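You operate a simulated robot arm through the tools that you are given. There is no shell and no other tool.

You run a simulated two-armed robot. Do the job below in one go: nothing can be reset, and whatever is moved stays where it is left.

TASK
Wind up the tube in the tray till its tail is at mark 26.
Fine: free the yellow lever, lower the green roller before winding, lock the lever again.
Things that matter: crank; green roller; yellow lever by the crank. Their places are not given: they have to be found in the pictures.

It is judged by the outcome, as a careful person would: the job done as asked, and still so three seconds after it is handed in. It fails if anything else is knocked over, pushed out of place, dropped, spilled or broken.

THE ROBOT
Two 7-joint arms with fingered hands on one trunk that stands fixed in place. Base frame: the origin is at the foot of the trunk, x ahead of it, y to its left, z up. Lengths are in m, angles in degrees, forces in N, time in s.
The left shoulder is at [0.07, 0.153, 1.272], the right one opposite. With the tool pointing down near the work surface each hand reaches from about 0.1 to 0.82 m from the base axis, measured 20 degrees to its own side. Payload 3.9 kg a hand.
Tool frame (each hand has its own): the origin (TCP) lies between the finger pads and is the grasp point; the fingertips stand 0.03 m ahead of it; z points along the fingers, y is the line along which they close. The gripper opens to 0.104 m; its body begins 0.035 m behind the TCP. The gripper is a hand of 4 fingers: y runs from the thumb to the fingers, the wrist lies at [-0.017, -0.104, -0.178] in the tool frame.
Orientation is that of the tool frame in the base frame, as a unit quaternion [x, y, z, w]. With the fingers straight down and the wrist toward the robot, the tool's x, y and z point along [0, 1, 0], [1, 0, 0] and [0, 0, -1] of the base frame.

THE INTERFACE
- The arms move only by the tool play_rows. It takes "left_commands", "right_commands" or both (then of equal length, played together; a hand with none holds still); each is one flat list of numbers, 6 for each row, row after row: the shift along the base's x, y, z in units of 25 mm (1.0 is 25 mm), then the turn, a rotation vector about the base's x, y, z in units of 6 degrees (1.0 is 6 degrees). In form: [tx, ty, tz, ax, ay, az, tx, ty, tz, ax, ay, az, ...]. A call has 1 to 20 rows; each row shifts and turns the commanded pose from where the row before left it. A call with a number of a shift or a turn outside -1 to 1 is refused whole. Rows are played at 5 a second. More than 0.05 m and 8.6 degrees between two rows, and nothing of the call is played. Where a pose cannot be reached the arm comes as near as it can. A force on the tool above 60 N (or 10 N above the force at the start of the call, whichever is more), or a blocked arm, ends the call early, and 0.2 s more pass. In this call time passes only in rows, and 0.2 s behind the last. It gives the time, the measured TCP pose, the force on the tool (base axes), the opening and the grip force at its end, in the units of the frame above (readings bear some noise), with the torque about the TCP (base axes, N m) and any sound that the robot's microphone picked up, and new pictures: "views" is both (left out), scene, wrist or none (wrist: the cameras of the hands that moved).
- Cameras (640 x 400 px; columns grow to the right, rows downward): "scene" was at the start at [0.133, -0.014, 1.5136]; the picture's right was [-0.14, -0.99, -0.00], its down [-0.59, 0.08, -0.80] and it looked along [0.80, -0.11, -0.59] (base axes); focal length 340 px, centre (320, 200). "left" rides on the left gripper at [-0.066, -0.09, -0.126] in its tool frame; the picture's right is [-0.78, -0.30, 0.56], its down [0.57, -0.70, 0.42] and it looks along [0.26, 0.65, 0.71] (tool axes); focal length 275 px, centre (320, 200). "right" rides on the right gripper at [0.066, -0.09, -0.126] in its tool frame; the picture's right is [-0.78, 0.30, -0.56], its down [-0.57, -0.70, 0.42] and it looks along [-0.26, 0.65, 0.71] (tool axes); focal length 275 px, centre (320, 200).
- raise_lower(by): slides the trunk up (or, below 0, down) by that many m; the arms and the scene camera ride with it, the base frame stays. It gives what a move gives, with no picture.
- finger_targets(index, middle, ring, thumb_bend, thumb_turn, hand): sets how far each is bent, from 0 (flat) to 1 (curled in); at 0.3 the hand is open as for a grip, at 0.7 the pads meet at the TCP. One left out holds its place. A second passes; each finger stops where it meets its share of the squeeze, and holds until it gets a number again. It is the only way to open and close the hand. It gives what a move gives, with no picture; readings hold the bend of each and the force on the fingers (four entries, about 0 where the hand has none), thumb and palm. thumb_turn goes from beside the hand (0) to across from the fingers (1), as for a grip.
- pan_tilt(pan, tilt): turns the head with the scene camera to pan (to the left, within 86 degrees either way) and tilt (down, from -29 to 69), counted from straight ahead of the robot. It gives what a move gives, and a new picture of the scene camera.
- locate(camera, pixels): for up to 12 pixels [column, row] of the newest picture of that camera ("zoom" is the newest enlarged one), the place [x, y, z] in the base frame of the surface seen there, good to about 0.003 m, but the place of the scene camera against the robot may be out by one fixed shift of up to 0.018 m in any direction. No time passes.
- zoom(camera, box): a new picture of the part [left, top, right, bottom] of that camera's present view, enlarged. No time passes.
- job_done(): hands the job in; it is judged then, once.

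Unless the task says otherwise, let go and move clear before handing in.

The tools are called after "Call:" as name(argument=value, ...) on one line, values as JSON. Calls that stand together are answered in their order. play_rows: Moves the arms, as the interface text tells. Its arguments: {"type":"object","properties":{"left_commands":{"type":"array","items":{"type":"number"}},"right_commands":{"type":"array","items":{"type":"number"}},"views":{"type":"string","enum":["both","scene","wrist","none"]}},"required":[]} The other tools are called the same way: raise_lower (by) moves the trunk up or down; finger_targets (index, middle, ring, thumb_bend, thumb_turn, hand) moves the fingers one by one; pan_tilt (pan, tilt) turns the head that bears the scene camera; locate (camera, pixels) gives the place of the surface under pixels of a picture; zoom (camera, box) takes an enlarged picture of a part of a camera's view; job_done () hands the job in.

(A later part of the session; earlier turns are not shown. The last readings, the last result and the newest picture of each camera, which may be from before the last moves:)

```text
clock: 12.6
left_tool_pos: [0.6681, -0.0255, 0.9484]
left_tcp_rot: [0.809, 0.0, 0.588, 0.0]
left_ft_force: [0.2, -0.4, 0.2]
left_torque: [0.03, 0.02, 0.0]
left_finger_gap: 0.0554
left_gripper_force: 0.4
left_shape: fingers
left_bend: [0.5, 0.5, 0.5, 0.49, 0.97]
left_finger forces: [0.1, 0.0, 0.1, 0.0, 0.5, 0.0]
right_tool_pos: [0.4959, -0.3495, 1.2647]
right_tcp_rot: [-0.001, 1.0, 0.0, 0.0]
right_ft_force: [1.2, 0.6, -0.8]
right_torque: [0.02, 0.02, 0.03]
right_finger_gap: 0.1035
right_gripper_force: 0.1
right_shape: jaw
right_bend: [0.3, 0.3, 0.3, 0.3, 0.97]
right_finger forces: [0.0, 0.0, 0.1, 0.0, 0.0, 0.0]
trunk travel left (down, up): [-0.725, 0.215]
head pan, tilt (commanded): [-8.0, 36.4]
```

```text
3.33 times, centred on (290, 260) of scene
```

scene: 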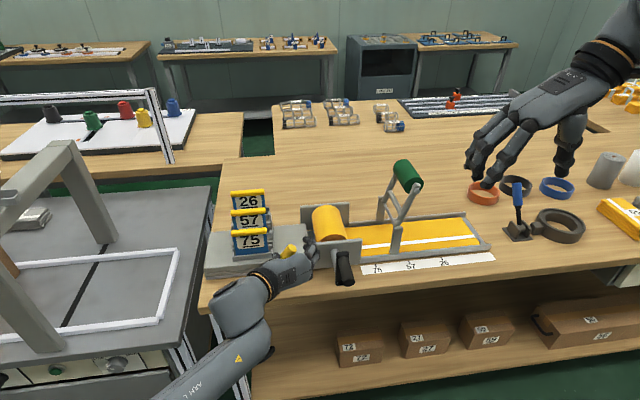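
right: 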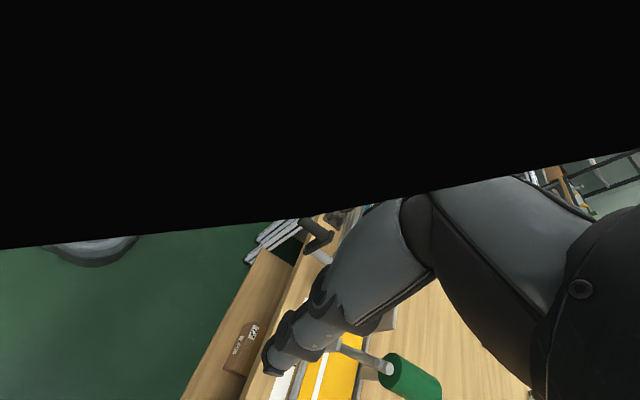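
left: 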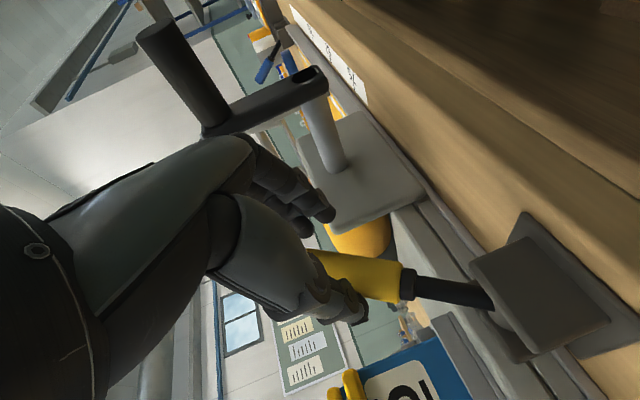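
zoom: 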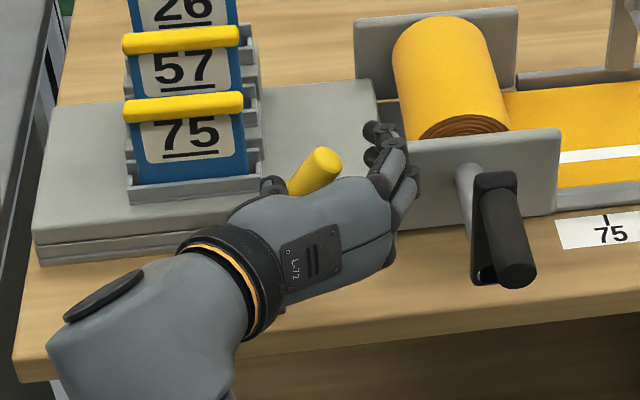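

The lever now leans about 35° right with little resistance. I'll go a bit further to find the end stop, watching the thumb force.

Call:
play_rows(left_commands=[0, -0.25, 0, 0, 0, 0, 0, -0.25, 0, 0, 0, 0, 0, -0.25, 0, 0, 0, 0])

Call:
zoom(camera="scene", box=[220, 200, 360, 320])

```text
clock: 13.4
left_tool_pos: [0.6694, -0.041, 0.9486]
left_tcp_rot: [0.809, 0.002, 0.587, -0.001]
left_ft_force: [0.4, 9.8, 0.1]
left_torque: [0.14, 0.0, 0.18]
left_finger_gap: 0.0681
left_gripper_force: 4.0
left_shape: fingers
left_bend: [0.5, 0.5, 0.5, 0.42, 0.97]
left_finger forces: [0.0, 0.0, 0.1, 0.0, 8.6, 0.1]
right_tool_pos: [0.4964, -0.3458, 1.2661]
right_tcp_rot: [-0.001, 1.0, -0.001, -0.001]
right_ft_force: [0.0, -0.7, -0.5]
right_torque: [0.02, 0.02, 0.02]
right_finger_gap: 0.1036
right_gripper_force: 0.1
right_shape: jaw
right_bend: [0.3, 0.3, 0.3, 0.3, 0.97]
right_finger forces: [0.0, 0.0, 0.1, 0.0, 0.0, 0.0]
trunk travel left (down, up): [-0.725, 0.215]
head pan, tilt (commanded): [-8.0, 36.4]
```

scene: 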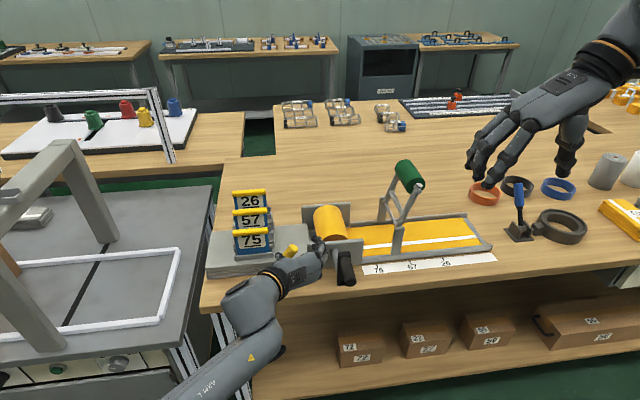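
left: 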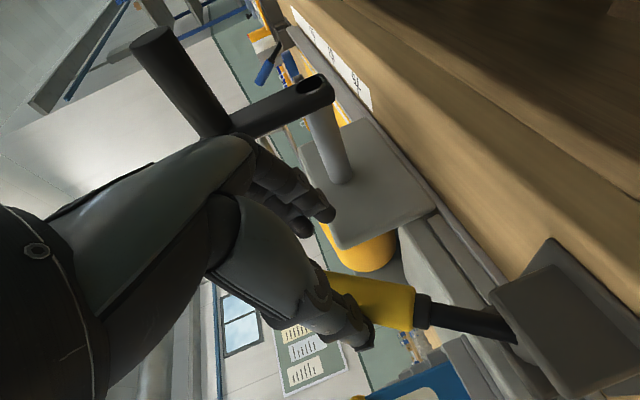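

```text
3.33 times, centred on (290, 260) of scene
```

zoom: 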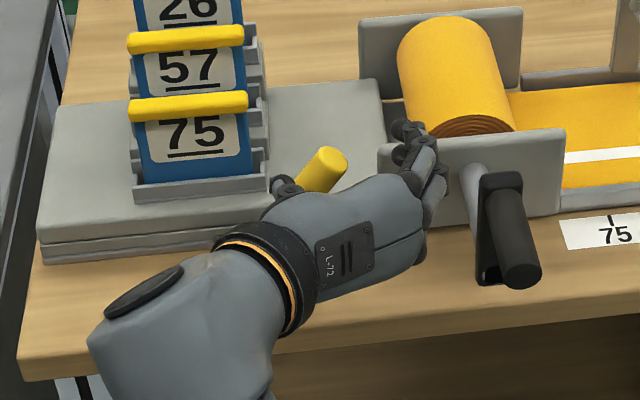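

The lever is at its right-hand stop (thumb force rose to 8.6 N). I'll ease off left, then back out toward the robot.

Call:
play_rows(left_commands=[0, 0.4, 0, 0, 0, 0, -0.3, 0.2, 0, 0, 0, 0, -0.8, 0, 0, 0, 0, 0, -1, 0, 0, 0, 0, 0, -1, 0, 0, 0, 0, 0, -0.5, 0.8, 0, 0, 0, 0, 0, 1, 0.3, 0, 0, 0, 0, 1, 0.3, 0, 0, 0, 0, 1, 0, 0, 0, 0])

Call:
zoom(camera="scene", box=[200, 180, 360, 320])

```text
clock: 15.4
left_tool_pos: [0.5784, 0.0671, 0.9672]
left_tcp_rot: [0.809, 0.001, 0.588, 0.001]
left_ft_force: [0.1, 0.5, -1.0]
left_torque: [0.02, -0.03, 0.0]
left_finger_gap: 0.0543
left_gripper_force: 0.0
left_shape: fingers
left_bend: [0.5, 0.5, 0.5, 0.5, 0.97]
left_finger forces: [0.1, 0.0, 0.0, 0.1, 0.0, 0.1]
right_tool_pos: [0.4969, -0.3469, 1.2669]
right_tcp_rot: [-0.001, 1.0, 0.0, 0.0]
right_ft_force: [-0.3, -0.2, -0.2]
right_torque: [-0.03, 0.01, 0.02]
right_finger_gap: 0.1035
right_gripper_force: 0.1
right_shape: jaw
right_bend: [0.3, 0.3, 0.3, 0.3, 0.97]
right_finger forces: [0.1, 0.0, 0.1, 0.0, 0.0, 0.0]
trunk travel left (down, up): [-0.725, 0.215]
head pan, tilt (commanded): [-8.0, 36.4]
```

scene: 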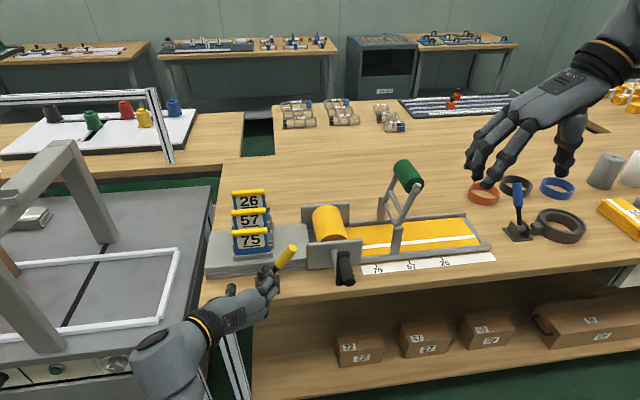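
left: 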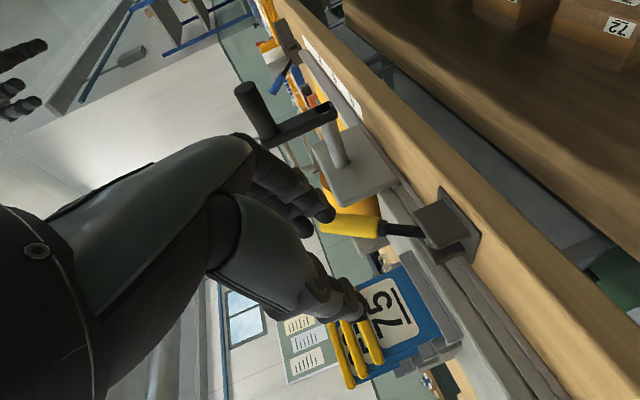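

```text
2.86 times, centred on (280, 250) of scene
```

zoom: 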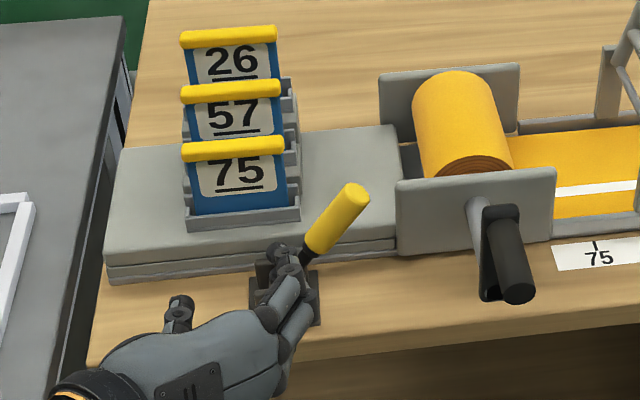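

The lever now leans right and stays there. Next I'll move the left hand aside and turn the right hand back to wrist-toward-robot, since the roller is too far for the sideways orientation.

Call:
play_rows(left_commands=[-0.3, 0.8, 0.3, 0, 0, 0, -0.3, 0.8, 0.3, 0, 0, 0, -0.3, 0.8, 0.3, 0, 0, 0, -0.3, 0.8, 0.3, 0, 0, 0, 0, 0, 0, 0, 0, 0, 0, 0, 0, 0, 0, 0, 0, 0, 0, 0, 0, 0, 0, 0, 0, 0, 0, 0, 0, 0, 0, 0, 0, 0, 0, 0, 0, 0, 0, 0, 0, 0, 0, 0, 0, 0, 0, 0, 0, 0, 0, 0, 0, 0, 0, 0, 0, 0, 0, 0, 0, 0, 0, 0, 0, 0, 0, 0, 0, 0], right_commands=[0.141, 0.235, -0.1, 0, 0, -1, 0.141, 0.235, -0.1, 0, 0, -1, 0.141, 0.235, -0.1, 0, 0, -1, 0.141, 0.235, -0.1, 0, 0, -1, 0.141, 0.235, -0.1, 0, 0, -1, 0.141, 0.235, -0.1, 0, 0, -1, 0.141, 0.235, -0.1, 0, 0, -1, 0.141, 0.235, -0.1, 0, 0, -1, 0.141, 0.235, -0.1, 0, 0, -1, 0.141, 0.235, -0.1, 0, 0, -1, 0.141, 0.235, -0.1, 0, 0, -1, 0.141, 0.235, -0.1, 0, 0, -1, 0.141, 0.235, -0.1, 0, 0, -1, 0.141, 0.235, -0.1, 0, 0, -1, 0.141, 0.235, -0.1, 0, 0, -1])

Call:
zoom(camera="right", box=[0, 0, 400, 300])

```text
clock: 18.6
left_tool_pos: [0.5482, 0.1455, 0.9932]
left_tcp_rot: [0.809, 0.001, 0.588, 0.0]
left_ft_force: [0.8, 0.2, 0.3]
left_torque: [0.01, 0.04, 0.0]
left_finger_gap: 0.0542
left_gripper_force: 0.1
left_shape: fingers
left_bend: [0.5, 0.5, 0.5, 0.5, 0.97]
left_finger forces: [0.1, 0.0, 0.0, 0.0, 0.0, 0.0]
right_tool_pos: [0.5502, -0.2563, 1.228]
right_tcp_rot: [0.708, 0.707, 0.0, -0.001]
right_ft_force: [-0.4, -0.5, -0.1]
right_torque: [-0.02, -0.03, -0.02]
right_finger_gap: 0.1037
right_gripper_force: 0.2
right_shape: jaw
right_bend: [0.3, 0.3, 0.3, 0.3, 0.97]
right_finger forces: [0.0, 0.0, 0.0, 0.0, 0.0, 0.0]
trunk travel left (down, up): [-0.725, 0.215]
head pan, tilt (commanded): [-8.0, 36.4]
```

scene: 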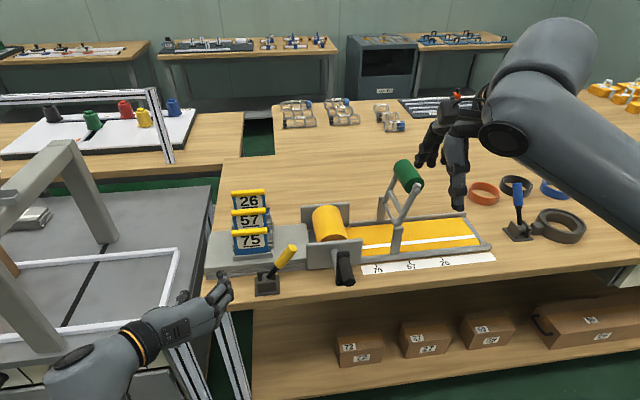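
right: 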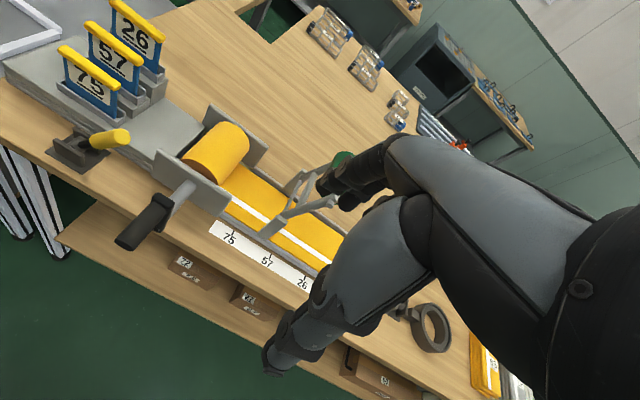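
left: 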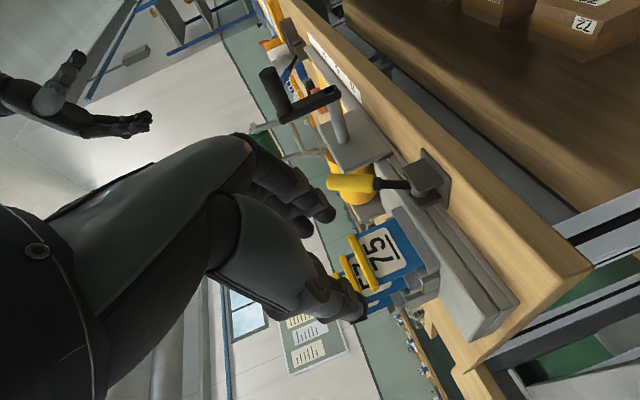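

```text
1.33 times, centred on (200, 150) of right
```

zoom: 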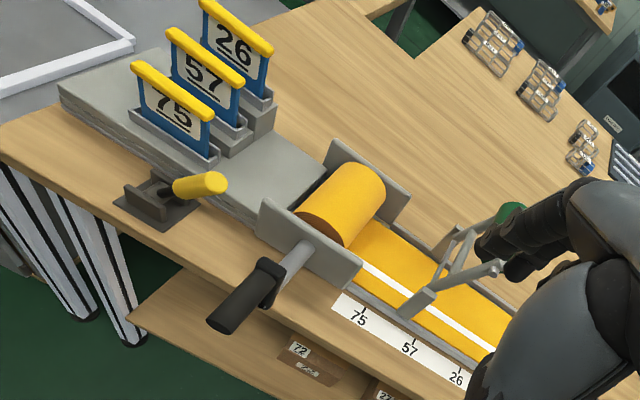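

The lever stays free, and the right hand is back in its wrist-toward-robot pose. I'll pitch it forward about 48° and form a compact beak to push the roller with.

Call:
play_rows(right_commands=[0.35, 0.105, -0.49, 0, -1, 0, 0.35, 0.105, -0.49, 0, -1, 0, 0.35, 0.105, -0.49, 0, -1, 0, 0.35, 0.105, -0.49, 0, -1, 0, 0.35, 0.105, -0.49, 0, -1, 0, 0.35, 0.105, -0.49, 0, -1, 0, 0.35, 0.105, -0.49, 0, -1, 0, 0.35, 0.105, -0.49, 0, -1, 0], views="none")

Call:
finger_targets(hand="right", index=0.68, middle=0.68, ring=0.68, thumb_bend=0.68)

Call:
pan_tilt(pan=-18, tilt=36.4)

Call:
zoom(camera="right", box=[0, 0, 640, 400])

```text
clock: 20.4
left_tool_pos: [0.5487, 0.1469, 0.9945]
left_tcp_rot: [0.809, 0.001, 0.588, 0.001]
left_ft_force: [-0.3, 0.4, -0.2]
left_torque: [0.01, 0.02, 0.01]
left_finger_gap: 0.0542
left_gripper_force: 0.1
left_shape: fingers
left_bend: [0.5, 0.5, 0.5, 0.5, 0.97]
left_finger forces: [0.1, 0.0, 0.1, 0.0, 0.1, 0.1]
right_tool_pos: [0.6198, -0.237, 1.1312]
right_tcp_rot: [0.644, 0.647, 0.288, 0.289]
right_ft_force: [0.2, 0.8, -0.9]
right_torque: [0.01, -0.01, 0.02]
right_finger_gap: 0.1038
right_gripper_force: 0.0
right_shape: jaw
right_bend: [0.3, 0.3, 0.3, 0.3, 0.97]
right_finger forces: [0.0, 0.0, 0.0, 0.0, 0.1, 0.0]
trunk travel left (down, up): [-0.725, 0.215]
head pan, tilt (commanded): [-8.0, 36.4]
```

```text
clock: 21.4
left_tool_pos: [0.5474, 0.1453, 0.9945]
left_tcp_rot: [0.809, -0.001, 0.588, 0.0]
left_ft_force: [0.0, 1.0, -0.6]
left_torque: [-0.02, -0.04, -0.01]
left_finger_gap: 0.0544
left_gripper_force: 0.0
left_shape: fingers
left_bend: [0.5, 0.5, 0.5, 0.5, 0.97]
left_finger forces: [0.0, 0.0, 0.0, 0.0, 0.0, 0.0]
right_tool_pos: [0.6194, -0.2388, 1.1307]
right_tcp_rot: [0.645, 0.647, 0.288, 0.287]
right_ft_force: [0.8, -0.1, -1.8]
right_torque: [-0.06, -0.04, -0.01]
right_finger_gap: 0.0083
right_gripper_force: 0.0
right_shape: fingers
right_bend: [0.68, 0.68, 0.68, 0.68, 0.97]
right_finger forces: [0.0, 0.0, 0.1, 0.1, 0.0, 0.0]
trunk travel left (down, up): [-0.725, 0.215]
head pan, tilt (commanded): [-8.0, 36.4]
```

```text
clock: 22.1
left_tool_pos: [0.5475, 0.145, 0.9944]
left_tcp_rot: [0.809, 0.001, 0.588, 0.0]
left_ft_force: [-1.0, -0.7, -0.5]
left_torque: [-0.03, 0.0, -0.03]
left_finger_gap: 0.0542
left_gripper_force: 0.1
left_shape: fingers
left_bend: [0.5, 0.5, 0.5, 0.5, 0.97]
left_finger forces: [0.0, 0.0, 0.1, 0.0, 0.0, 0.0]
right_tool_pos: [0.6191, -0.2378, 1.1311]
right_tcp_rot: [0.645, 0.647, 0.288, 0.287]
right_ft_force: [0.1, -0.5, -0.1]
right_torque: [0.03, -0.03, -0.02]
right_finger_gap: 0.0081
right_gripper_force: 0.0
right_shape: fingers
right_bend: [0.68, 0.68, 0.68, 0.68, 0.97]
right_finger forces: [0.0, 0.0, 0.0, 0.1, 0.0, 0.0]
trunk travel left (down, up): [-0.725, 0.215]
head pan, tilt (commanded): [-18.0, 36.4]
```

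scene: 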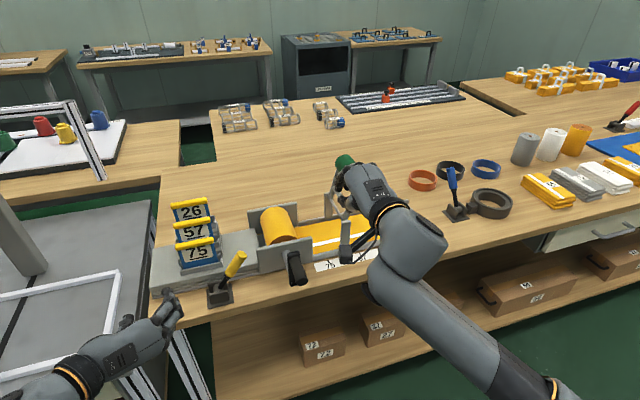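

```text
1.00 times, centred on (320, 200) of right (not enlarged: the box is as wide or as high as the picture)
```

zoom: 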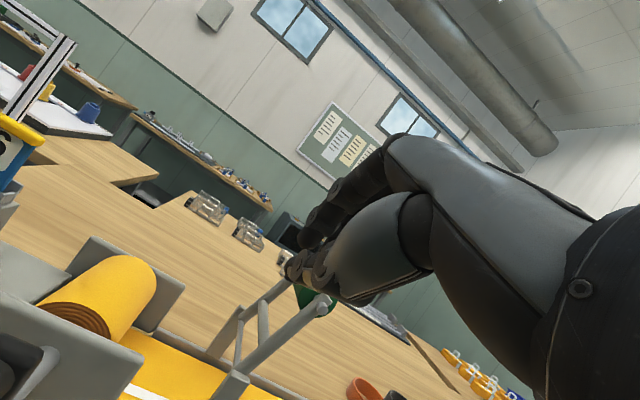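

The beak is formed (right picture 310,270) and lies left of the roller's line. I'll slide it forward beside the roller's left side.

Call:
play_rows(right_commands=[1, 0.09, -0.27, 0, 0, 0, 1, 0.09, -0.27, 0, 0, 0, 1, 0.09, -0.27, 0, 0, 0, 1, 0.09, -0.27, 0, 0, 0, 1, 0.09, -0.27, 0, 0, 0, 1, 0.09, -0.27, 0, 0, 0])

Call:
zoom(camera="scene", box=[250, 120, 450, 290])

```text
clock: 23.5
left_tool_pos: [0.5499, 0.1471, 0.9925]
left_tcp_rot: [0.809, 0.001, 0.587, 0.001]
left_ft_force: [0.3, 0.4, -0.1]
left_torque: [0.02, -0.02, 0.0]
left_finger_gap: 0.0542
left_gripper_force: 0.0
left_shape: fingers
left_bend: [0.5, 0.5, 0.5, 0.5, 0.97]
left_finger forces: [0.0, 0.0, 0.0, 0.0, 0.0, 0.1]
right_tool_pos: [0.7698, -0.2229, 1.0891]
right_tcp_rot: [0.645, 0.647, 0.287, 0.288]
right_ft_force: [0.4, 1.3, -0.2]
right_torque: [0.01, 0.01, -0.01]
right_finger_gap: 0.0081
right_gripper_force: 0.1
right_shape: fingers
right_bend: [0.68, 0.68, 0.68, 0.68, 0.97]
right_finger forces: [0.0, 0.0, 0.1, 0.1, 0.1, 0.0]
trunk travel left (down, up): [-0.725, 0.215]
head pan, tilt (commanded): [-18.0, 36.4]
```

scene: 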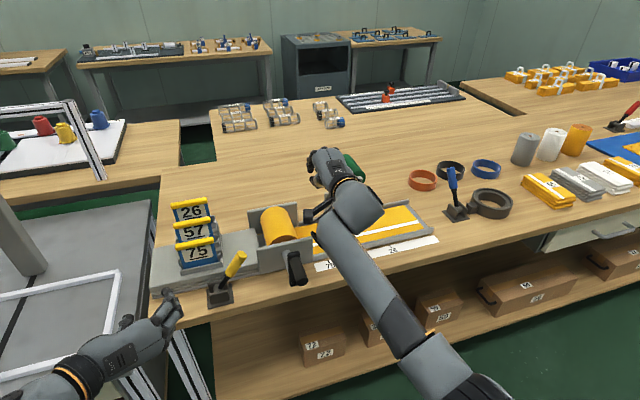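
right: 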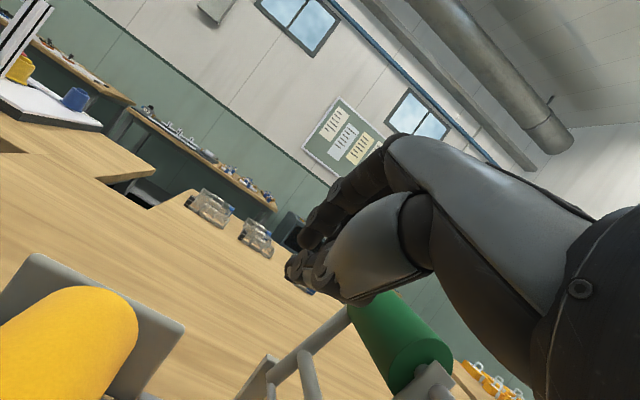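

```text
2.35 times, centred on (350, 205) of scene
```

zoom: 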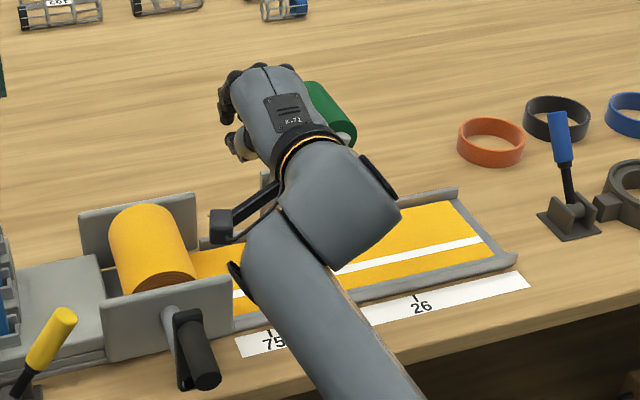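

The beak is just left of the roller. I'll lower 2 cm and then push gently right, watching the force.

Call:
play_rows(right_commands=[0, 0, -0.4, 0, 0, 0, 0, 0, -0.4, 0, 0, 0, 0, -0.3, 0, 0, 0, 0, 0, -0.3, 0, 0, 0, 0, 0, -0.3, 0, 0, 0, 0, 0, -0.3, 0, 0, 0, 0])

Call:
zoom(camera="scene", box=[250, 120, 450, 290])

```text
clock: 24.9
left_tool_pos: [0.5478, 0.145, 0.9946]
left_tcp_rot: [0.809, 0.0, 0.587, 0.0]
left_ft_force: [-0.2, 0.8, 0.5]
left_torque: [0.04, 0.0, 0.0]
left_finger_gap: 0.0541
left_gripper_force: 0.0
left_shape: fingers
left_bend: [0.5, 0.5, 0.5, 0.5, 0.97]
left_finger forces: [0.0, 0.0, 0.1, 0.0, 0.1, 0.0]
right_tool_pos: [0.7683, -0.2549, 1.0695]
right_tcp_rot: [0.645, 0.647, 0.288, 0.287]
right_ft_force: [0.2, -0.3, 0.2]
right_torque: [0.0, -0.02, 0.0]
right_finger_gap: 0.0078
right_gripper_force: 0.1
right_shape: fingers
right_bend: [0.68, 0.68, 0.68, 0.68, 0.97]
right_finger forces: [0.0, 0.0, 0.0, 0.1, 0.0, 0.0]
trunk travel left (down, up): [-0.725, 0.215]
head pan, tilt (commanded): [-18.0, 36.4]
```

scene: 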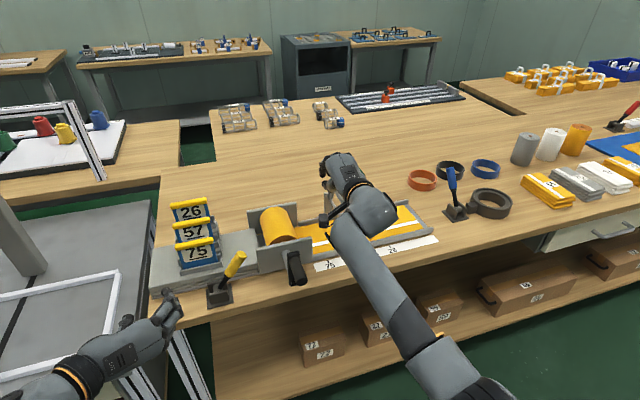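
right: 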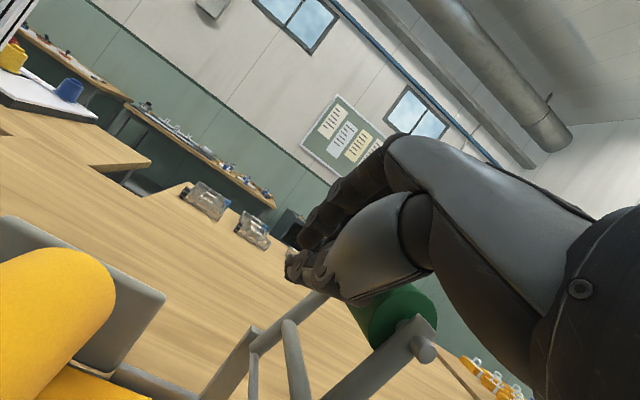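

```text
2.35 times, centred on (350, 205) of scene
```

zoom: 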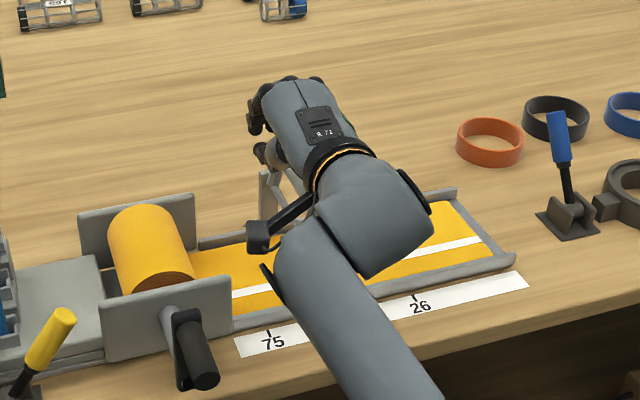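

No contact force yet. I'll measure where the roller is relative to the hand.

Call:
locate(camera="right", pixels=[[400, 305], [425, 300], [385, 330], [422, 345], [375, 375], [300, 370], [360, 318], [250, 345], [345, 290], [320, 260]])

Call:
zoom(camera="right", box=[220, 180, 480, 400])

```text
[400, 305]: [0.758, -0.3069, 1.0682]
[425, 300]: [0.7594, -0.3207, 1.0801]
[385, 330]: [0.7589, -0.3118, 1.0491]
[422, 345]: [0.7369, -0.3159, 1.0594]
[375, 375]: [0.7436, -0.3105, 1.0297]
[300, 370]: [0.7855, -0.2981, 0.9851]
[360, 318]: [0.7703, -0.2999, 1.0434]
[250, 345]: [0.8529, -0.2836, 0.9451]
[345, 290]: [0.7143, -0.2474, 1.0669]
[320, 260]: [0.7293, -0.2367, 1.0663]
```

```text
1.82 times, centred on (350, 290) of right
```

zoom: 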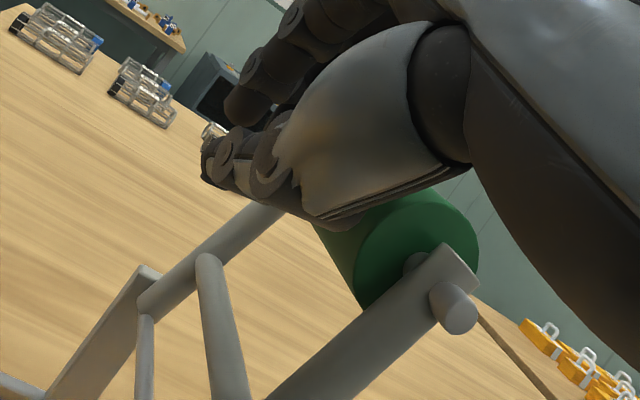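

The roller's centre is at about y=-0.318, z=1.063, just right of the hand. I'll keep pushing right in small steps.

Call:
play_rows(right_commands=[0, -0.3, 0, 0, 0, 0, 0, -0.3, 0, 0, 0, 0, 0, -0.3, 0, 0, 0, 0])

Call:
zoom(camera="right", box=[220, 180, 480, 400])

```text
clock: 25.7
left_tool_pos: [0.549, 0.1518, 0.9937]
left_tcp_rot: [0.809, 0.003, 0.588, 0.003]
left_ft_force: [1.0, 0.0, 0.7]
left_torque: [-0.01, 0.01, 0.0]
left_finger_gap: 0.0543
left_gripper_force: 0.0
left_shape: fingers
left_bend: [0.5, 0.5, 0.5, 0.5, 0.97]
left_finger forces: [0.1, 0.0, 0.1, 0.1, 0.0, 0.0]
right_tool_pos: [0.7699, -0.2626, 1.0716]
right_tcp_rot: [0.64, 0.651, 0.289, 0.288]
right_ft_force: [2.3, 32.9, -1.5]
right_torque: [0.42, 0.05, 0.9]
right_finger_gap: 0.0081
right_gripper_force: 16.1
right_shape: fingers
right_bend: [0.68, 0.68, 0.69, 0.68, 0.97]
right_finger forces: [0.1, 0.0, 32.5, 0.1, 0.1, 0.1]
trunk travel left (down, up): [-0.725, 0.215]
head pan, tilt (commanded): [-18.0, 36.4]
```

scene: 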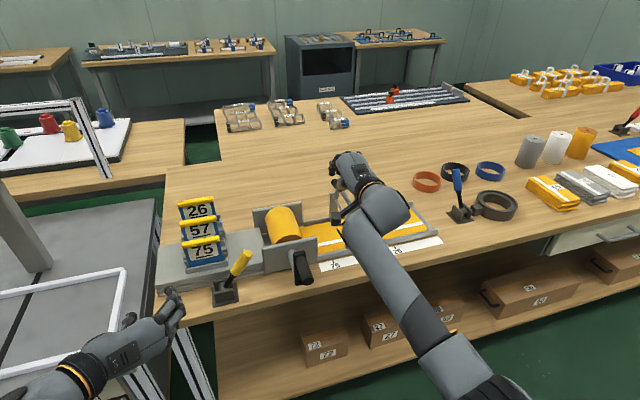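
right: 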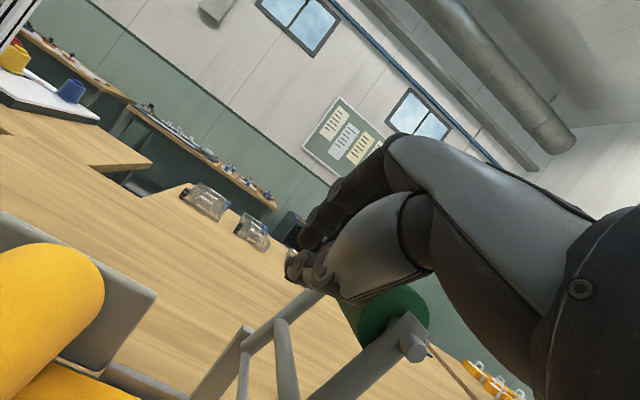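

```text
1.82 times, centred on (350, 290) of right
```

zoom: 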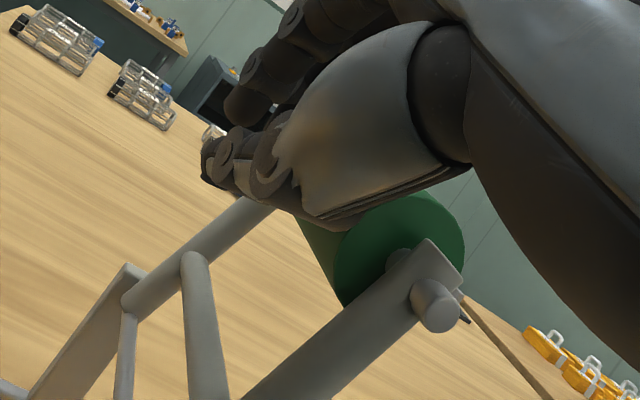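

The roller resists hard to the right (33 N, no movement), so that side is its stop: it must be lowered to the left, onto the drum. I'll back off, lift over the roller and come down on its right side.

Call:
play_rows(right_commands=[0, 0.8, 0, 0, 0, 0, 0, 0.8, 0, 0, 0, 0, 0, 0, 0.9, 0, 0, 0, 0, 0, 0.9, 0, 0, 0, 0, 0, 0.9, 0, 0, 0, 0, -1, 0.2, 0, 0, 0, 0, -1, 0, 0, 0, 0, 0, -1, 0, 0, 0, 0, 0, -1, 0, 0, 0, 0, 0, -1, 0, 0, 0, 0, 0, -1, 0, 0, 0, 0])

Call:
zoom(camera="scene", box=[250, 120, 450, 290])

```text
clock: 28.1
left_tool_pos: [0.5492, 0.1452, 0.9937]
left_tcp_rot: [0.809, -0.001, 0.588, 0.0]
left_ft_force: [1.0, -0.5, 0.3]
left_torque: [0.0, 0.05, 0.01]
left_finger_gap: 0.0538
left_gripper_force: 0.0
left_shape: fingers
left_bend: [0.5, 0.5, 0.5, 0.5, 0.97]
left_finger forces: [0.1, 0.0, 0.1, 0.1, 0.0, 0.0]
right_tool_pos: [0.7687, -0.3885, 1.1419]
right_tcp_rot: [0.646, 0.646, 0.287, 0.288]
right_ft_force: [0.2, 0.4, 0.1]
right_torque: [-0.02, 0.02, 0.04]
right_finger_gap: 0.0081
right_gripper_force: 0.2
right_shape: fingers
right_bend: [0.68, 0.68, 0.68, 0.68, 0.97]
right_finger forces: [0.0, 0.1, 0.0, 0.0, 0.0, 0.0]
trunk travel left (down, up): [-0.725, 0.215]
head pan, tilt (commanded): [-18.0, 36.4]
```

scene: 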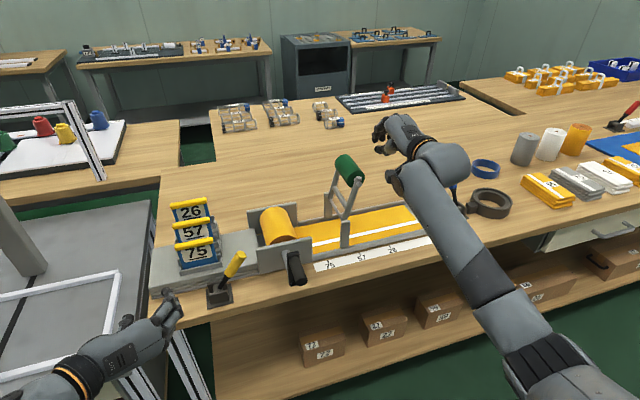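
right: 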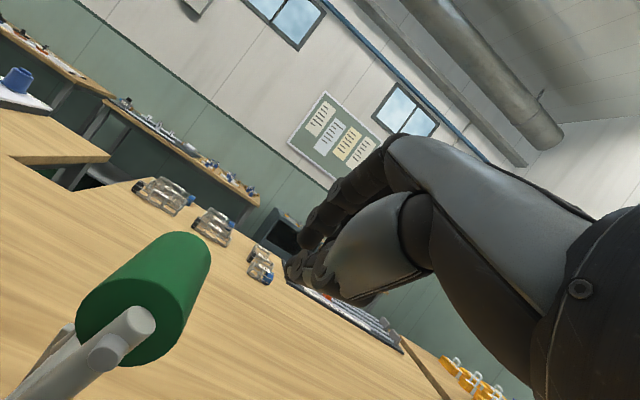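

```text
2.35 times, centred on (350, 205) of scene
```

zoom: 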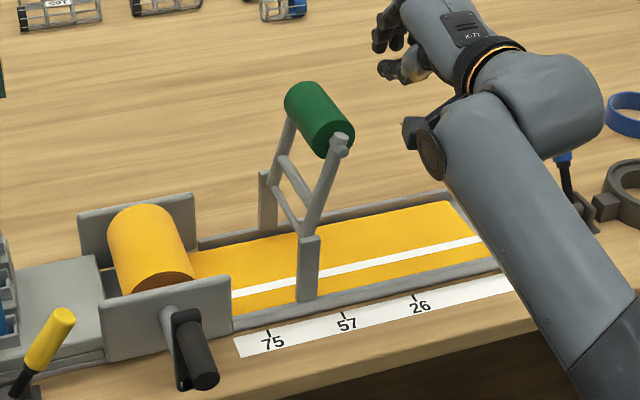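

The roller is unmoved and the hand is right of it. I'll lower to the roller's height and begin pushing left.

Call:
play_rows(right_commands=[0, 0, -0.95, 0, 0, 0, 0, 0, -0.95, 0, 0, 0, 0, 0, -0.95, 0, 0, 0, 0, 0.4, 0, 0, 0, 0, 0, 0.4, 0, 0, 0, 0])

Call:
zoom(camera="right", box=[100, 150, 420, 400])

Call:
zoom(camera="scene", box=[250, 120, 450, 290])

```text
clock: 29.3
left_tool_pos: [0.5488, 0.145, 0.9942]
left_tcp_rot: [0.809, 0.002, 0.588, 0.0]
left_ft_force: [1.4, -0.1, -0.2]
left_torque: [-0.02, 0.01, 0.0]
left_finger_gap: 0.0542
left_gripper_force: 0.1
left_shape: fingers
left_bend: [0.5, 0.5, 0.5, 0.5, 0.97]
left_finger forces: [0.1, 0.1, 0.1, 0.0, 0.0, 0.0]
right_tool_pos: [0.7699, -0.3666, 1.0711]
right_tcp_rot: [0.645, 0.647, 0.287, 0.288]
right_ft_force: [0.0, 0.1, 0.6]
right_torque: [-0.02, 0.01, 0.03]
right_finger_gap: 0.0079
right_gripper_force: 0.1
right_shape: fingers
right_bend: [0.68, 0.68, 0.68, 0.68, 0.97]
right_finger forces: [0.0, 0.1, 0.1, 0.0, 0.0, 0.1]
trunk travel left (down, up): [-0.725, 0.215]
head pan, tilt (commanded): [-18.0, 36.4]
```

scene: 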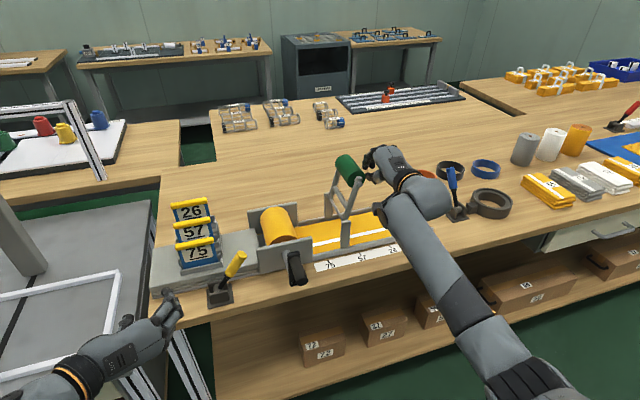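
right: 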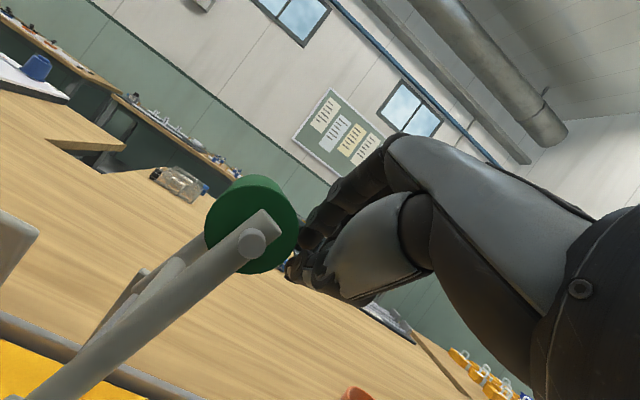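

```text
1.60 times, centred on (260, 275) of right
```

zoom: 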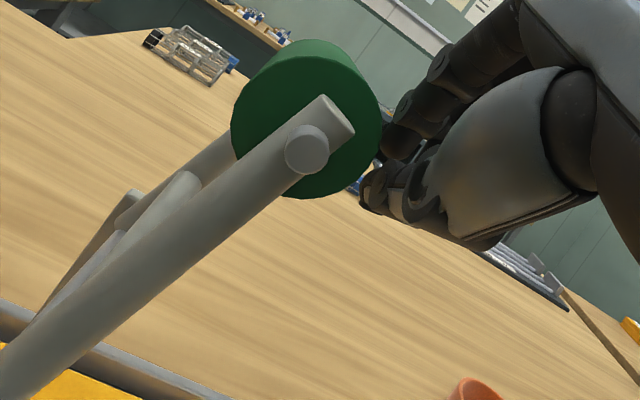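

```text
2.35 times, centred on (350, 205) of scene
```

zoom: 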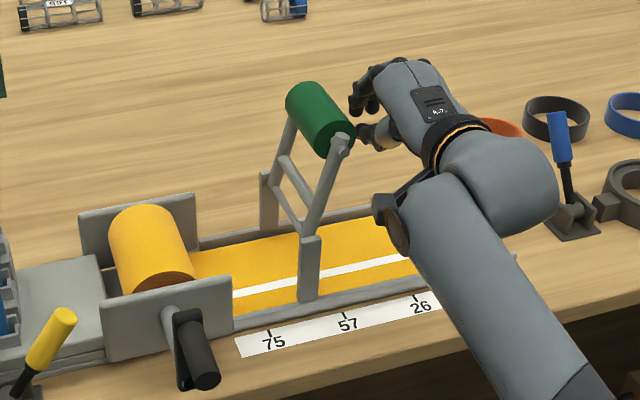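

The beak is right beside the roller. I'll push left in small steps.

Call:
play_rows(right_commands=[0, 0.4, 0, 0, 0, 0, 0, 0.4, 0, 0, 0, 0, 0, 0.4, 0, 0, 0, 0])

Call:
zoom(camera="scene", box=[250, 120, 450, 290])

```text
clock: 30.1
left_tool_pos: [0.548, 0.1463, 0.9943]
left_tcp_rot: [0.809, 0.002, 0.588, 0.0]
left_ft_force: [0.0, -0.2, -0.1]
left_torque: [0.01, -0.02, 0.01]
left_finger_gap: 0.0541
left_gripper_force: 0.1
left_shape: fingers
left_bend: [0.5, 0.5, 0.5, 0.5, 0.97]
left_finger forces: [0.1, 0.0, 0.0, 0.0, 0.1, 0.0]
right_tool_pos: [0.7696, -0.3368, 1.071]
right_tcp_rot: [0.645, 0.647, 0.288, 0.288]
right_ft_force: [-0.7, 0.3, -0.5]
right_torque: [-0.02, 0.01, 0.0]
right_finger_gap: 0.0078
right_gripper_force: 0.2
right_shape: fingers
right_bend: [0.68, 0.68, 0.68, 0.68, 0.97]
right_finger forces: [0.0, 0.1, 0.0, 0.1, 0.1, 0.1]
trunk travel left (down, up): [-0.725, 0.215]
head pan, tilt (commanded): [-18.0, 36.4]
```

scene: 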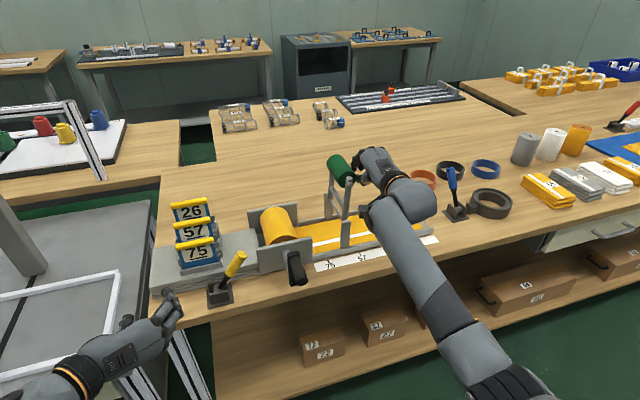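
right: 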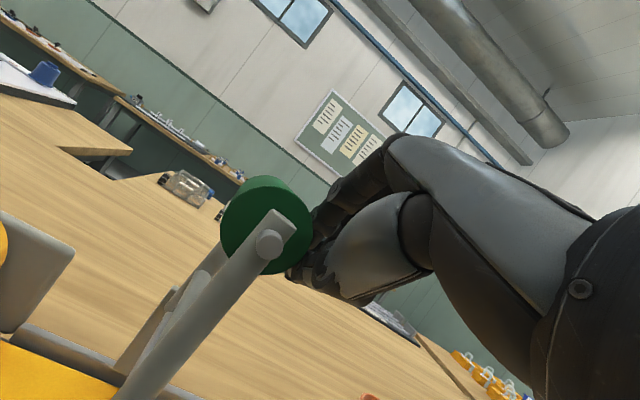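

```text
2.35 times, centred on (350, 205) of scene
```

zoom: 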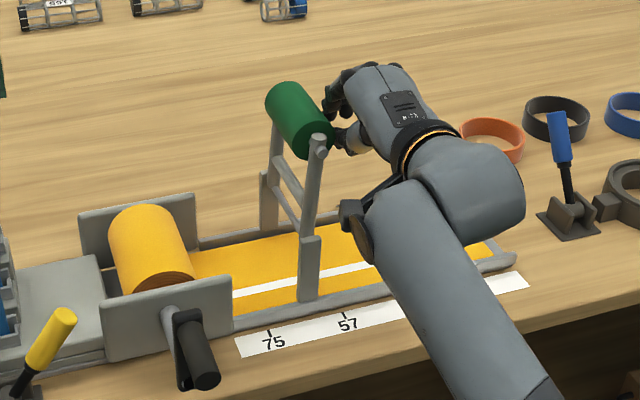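

The roller swings left freely and is now upright. I'll follow its arc to the left and down.

Call:
play_rows(right_commands=[0, 0.736, 0.06, 0, 0, 0, 0, 0.736, 0.04, 0, 0, 0, 0, 0.68, -0.05, 0, 0, 0, 0, 0.68, -0.05, 0, 0, 0, 0, 0.654, -0.22, 0, 0, 0, 0, 0.654, -0.22, 0, 0, 0])

Call:
zoom(camera="scene", box=[230, 120, 430, 290])

```text
clock: 31.5
left_tool_pos: [0.5496, 0.1457, 0.9936]
left_tcp_rot: [0.809, 0.002, 0.588, 0.0]
left_ft_force: [0.2, -0.2, 0.1]
left_torque: [-0.01, 0.03, 0.0]
left_finger_gap: 0.0542
left_gripper_force: 0.0
left_shape: fingers
left_bend: [0.5, 0.5, 0.5, 0.5, 0.97]
left_finger forces: [0.0, 0.0, 0.1, 0.1, 0.0, 0.0]
right_tool_pos: [0.7696, -0.2336, 1.0619]
right_tcp_rot: [0.645, 0.647, 0.288, 0.287]
right_ft_force: [0.1, -0.6, -0.3]
right_torque: [0.02, 0.0, 0.01]
right_finger_gap: 0.0079
right_gripper_force: 0.2
right_shape: fingers
right_bend: [0.68, 0.68, 0.68, 0.68, 0.97]
right_finger forces: [0.1, 0.0, 0.0, 0.1, 0.0, 0.0]
trunk travel left (down, up): [-0.725, 0.215]
head pan, tilt (commanded): [-18.0, 36.4]
```

scene: 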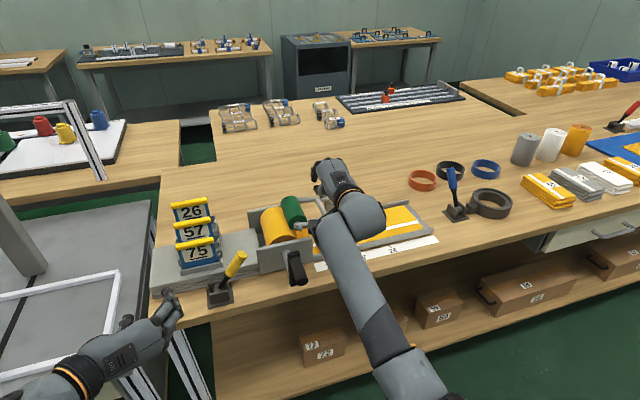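
right: 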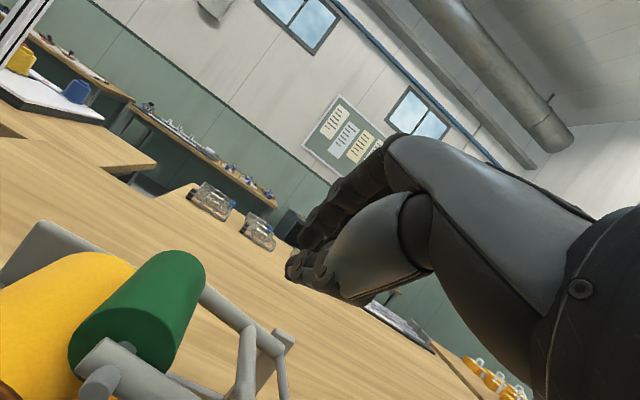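

```text
2.35 times, centred on (330, 205) of scene
```

zoom: 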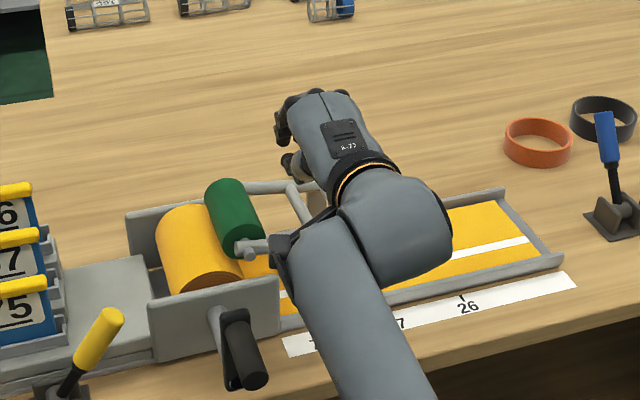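

The roller swung over and came to rest against the drum by itself (scene zoom 237,215). I'll lift the right hand away, back out and look at it again.

Call:
play_rows(right_commands=[0, -0.3, 0.8, 0, 0, 0, 0, -0.3, 1, 0, 0, 0, 0, 0, 1, 0, 0, 0, -0.5, 0, 1, 0, 0, 0, -1, 0, 0.5, 0, 0, 0, -1, 0, 0, 0, 0, 0, -1, 0, 0, 0, 0, 0, -1, 0, 0, 0, 0, 0, -1, 0, 0, 0, 0, 0, -1, 0, 0, 0, 0, 0, -1, 0, 0, 0, 0, 0, -1, -1, 0, 0, 0, 0, -1, -1, 0, 0, 0, 0, -1, -1, 0, 0, 0, 0], views="none")

Call:
pan_tilt(pan=-14, tilt=40)

Call:
zoom(camera="scene", box=[240, 120, 480, 280])

```text
clock: 34.5
left_tool_pos: [0.5482, 0.1447, 0.9957]
left_tcp_rot: [0.809, 0.0, 0.588, 0.0]
left_ft_force: [0.1, 0.2, -0.1]
left_torque: [-0.03, 0.03, 0.0]
left_finger_gap: 0.0545
left_gripper_force: 0.1
left_shape: fingers
left_bend: [0.5, 0.5, 0.5, 0.5, 0.97]
left_finger forces: [0.0, 0.0, 0.0, 0.0, 0.1, 0.1]
right_tool_pos: [0.5062, -0.3249, 1.1683]
right_tcp_rot: [0.645, 0.646, 0.289, 0.288]
right_ft_force: [-0.4, 0.0, -0.2]
right_torque: [0.0, -0.02, 0.01]
right_finger_gap: 0.0075
right_gripper_force: 0.1
right_shape: fingers
right_bend: [0.68, 0.68, 0.68, 0.68, 0.97]
right_finger forces: [0.0, 0.0, 0.0, 0.0, 0.0, 0.0]
trunk travel left (down, up): [-0.725, 0.215]
head pan, tilt (commanded): [-18.0, 36.4]
```

```text
clock: 35.2
left_tool_pos: [0.5498, 0.1462, 0.9954]
left_tcp_rot: [0.809, 0.001, 0.588, 0.0]
left_ft_force: [-0.1, 0.0, 0.2]
left_torque: [-0.02, -0.01, -0.03]
left_finger_gap: 0.054
left_gripper_force: 0.0
left_shape: fingers
left_bend: [0.5, 0.5, 0.5, 0.5, 0.97]
left_finger forces: [0.1, 0.0, 0.0, 0.0, 0.1, 0.1]
right_tool_pos: [0.5074, -0.3241, 1.1681]
right_tcp_rot: [0.644, 0.648, 0.288, 0.287]
right_ft_force: [-0.3, -0.2, -0.3]
right_torque: [-0.02, -0.02, 0.0]
right_finger_gap: 0.0076
right_gripper_force: 0.1
right_shape: fingers
right_bend: [0.68, 0.68, 0.68, 0.68, 0.97]
right_finger forces: [0.0, 0.1, 0.0, 0.0, 0.0, 0.0]
trunk travel left (down, up): [-0.725, 0.215]
head pan, tilt (commanded): [-14.0, 40.0]
```

scene: 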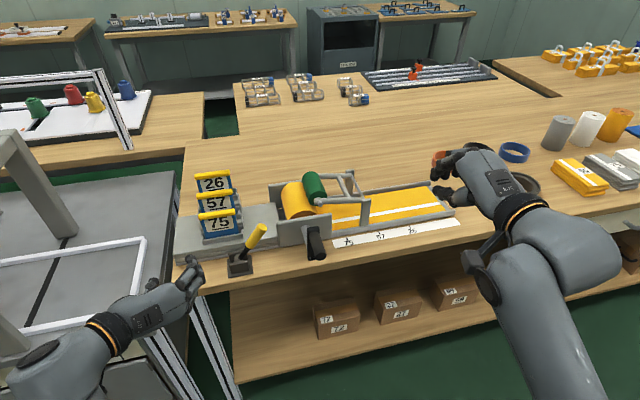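

```text
2.50 times, centred on (360, 200) of scene
```

zoom: 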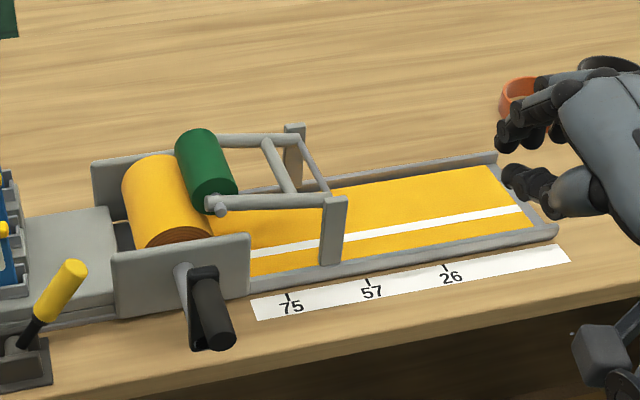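

The roller rests on the drum. Now I'll record the tail's edge and the 26 tick in this clear view, plus the table edge and crank.

Call:
locate(camera="zoom", pixels=[[530, 224], [510, 196], [492, 172], [446, 268], [368, 284], [289, 298], [210, 285], [225, 340], [185, 275], [205, 165], [215, 205], [330, 200]])

Call:
zoom(camera="left", box=[200, 30, 600, 330])

Call:
locate(camera="left", pixels=[[400, 115], [440, 140], [480, 195], [270, 90], [282, 115], [330, 92], [345, 130], [335, 185], [365, 185]])

```text
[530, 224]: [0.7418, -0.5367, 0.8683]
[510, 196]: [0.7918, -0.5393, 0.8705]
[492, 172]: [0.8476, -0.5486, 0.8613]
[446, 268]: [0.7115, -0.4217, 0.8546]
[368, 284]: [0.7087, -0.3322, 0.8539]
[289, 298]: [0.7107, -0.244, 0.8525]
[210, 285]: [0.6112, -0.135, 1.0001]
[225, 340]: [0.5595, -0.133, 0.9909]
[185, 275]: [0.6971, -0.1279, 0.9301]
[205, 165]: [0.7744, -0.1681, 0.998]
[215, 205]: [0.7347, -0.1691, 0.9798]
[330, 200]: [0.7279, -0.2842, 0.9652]
```

```text
1.33 times, centred on (400, 180) of left
```

zoom: 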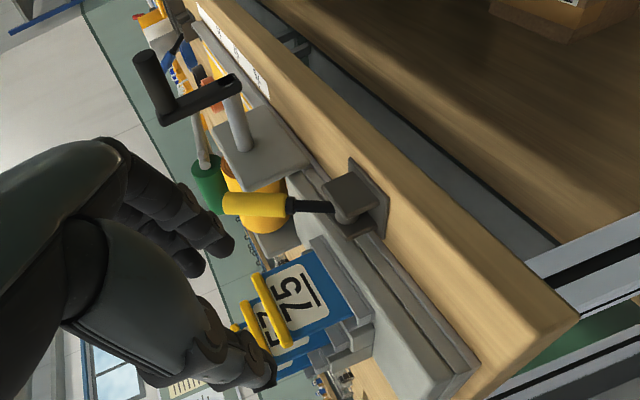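

```text
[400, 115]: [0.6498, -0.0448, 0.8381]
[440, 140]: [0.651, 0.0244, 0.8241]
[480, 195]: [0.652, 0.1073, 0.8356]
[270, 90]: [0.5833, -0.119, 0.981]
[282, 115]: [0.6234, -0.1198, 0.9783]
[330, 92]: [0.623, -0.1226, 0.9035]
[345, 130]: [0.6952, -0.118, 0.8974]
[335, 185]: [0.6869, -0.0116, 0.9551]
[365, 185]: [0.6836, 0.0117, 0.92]
```

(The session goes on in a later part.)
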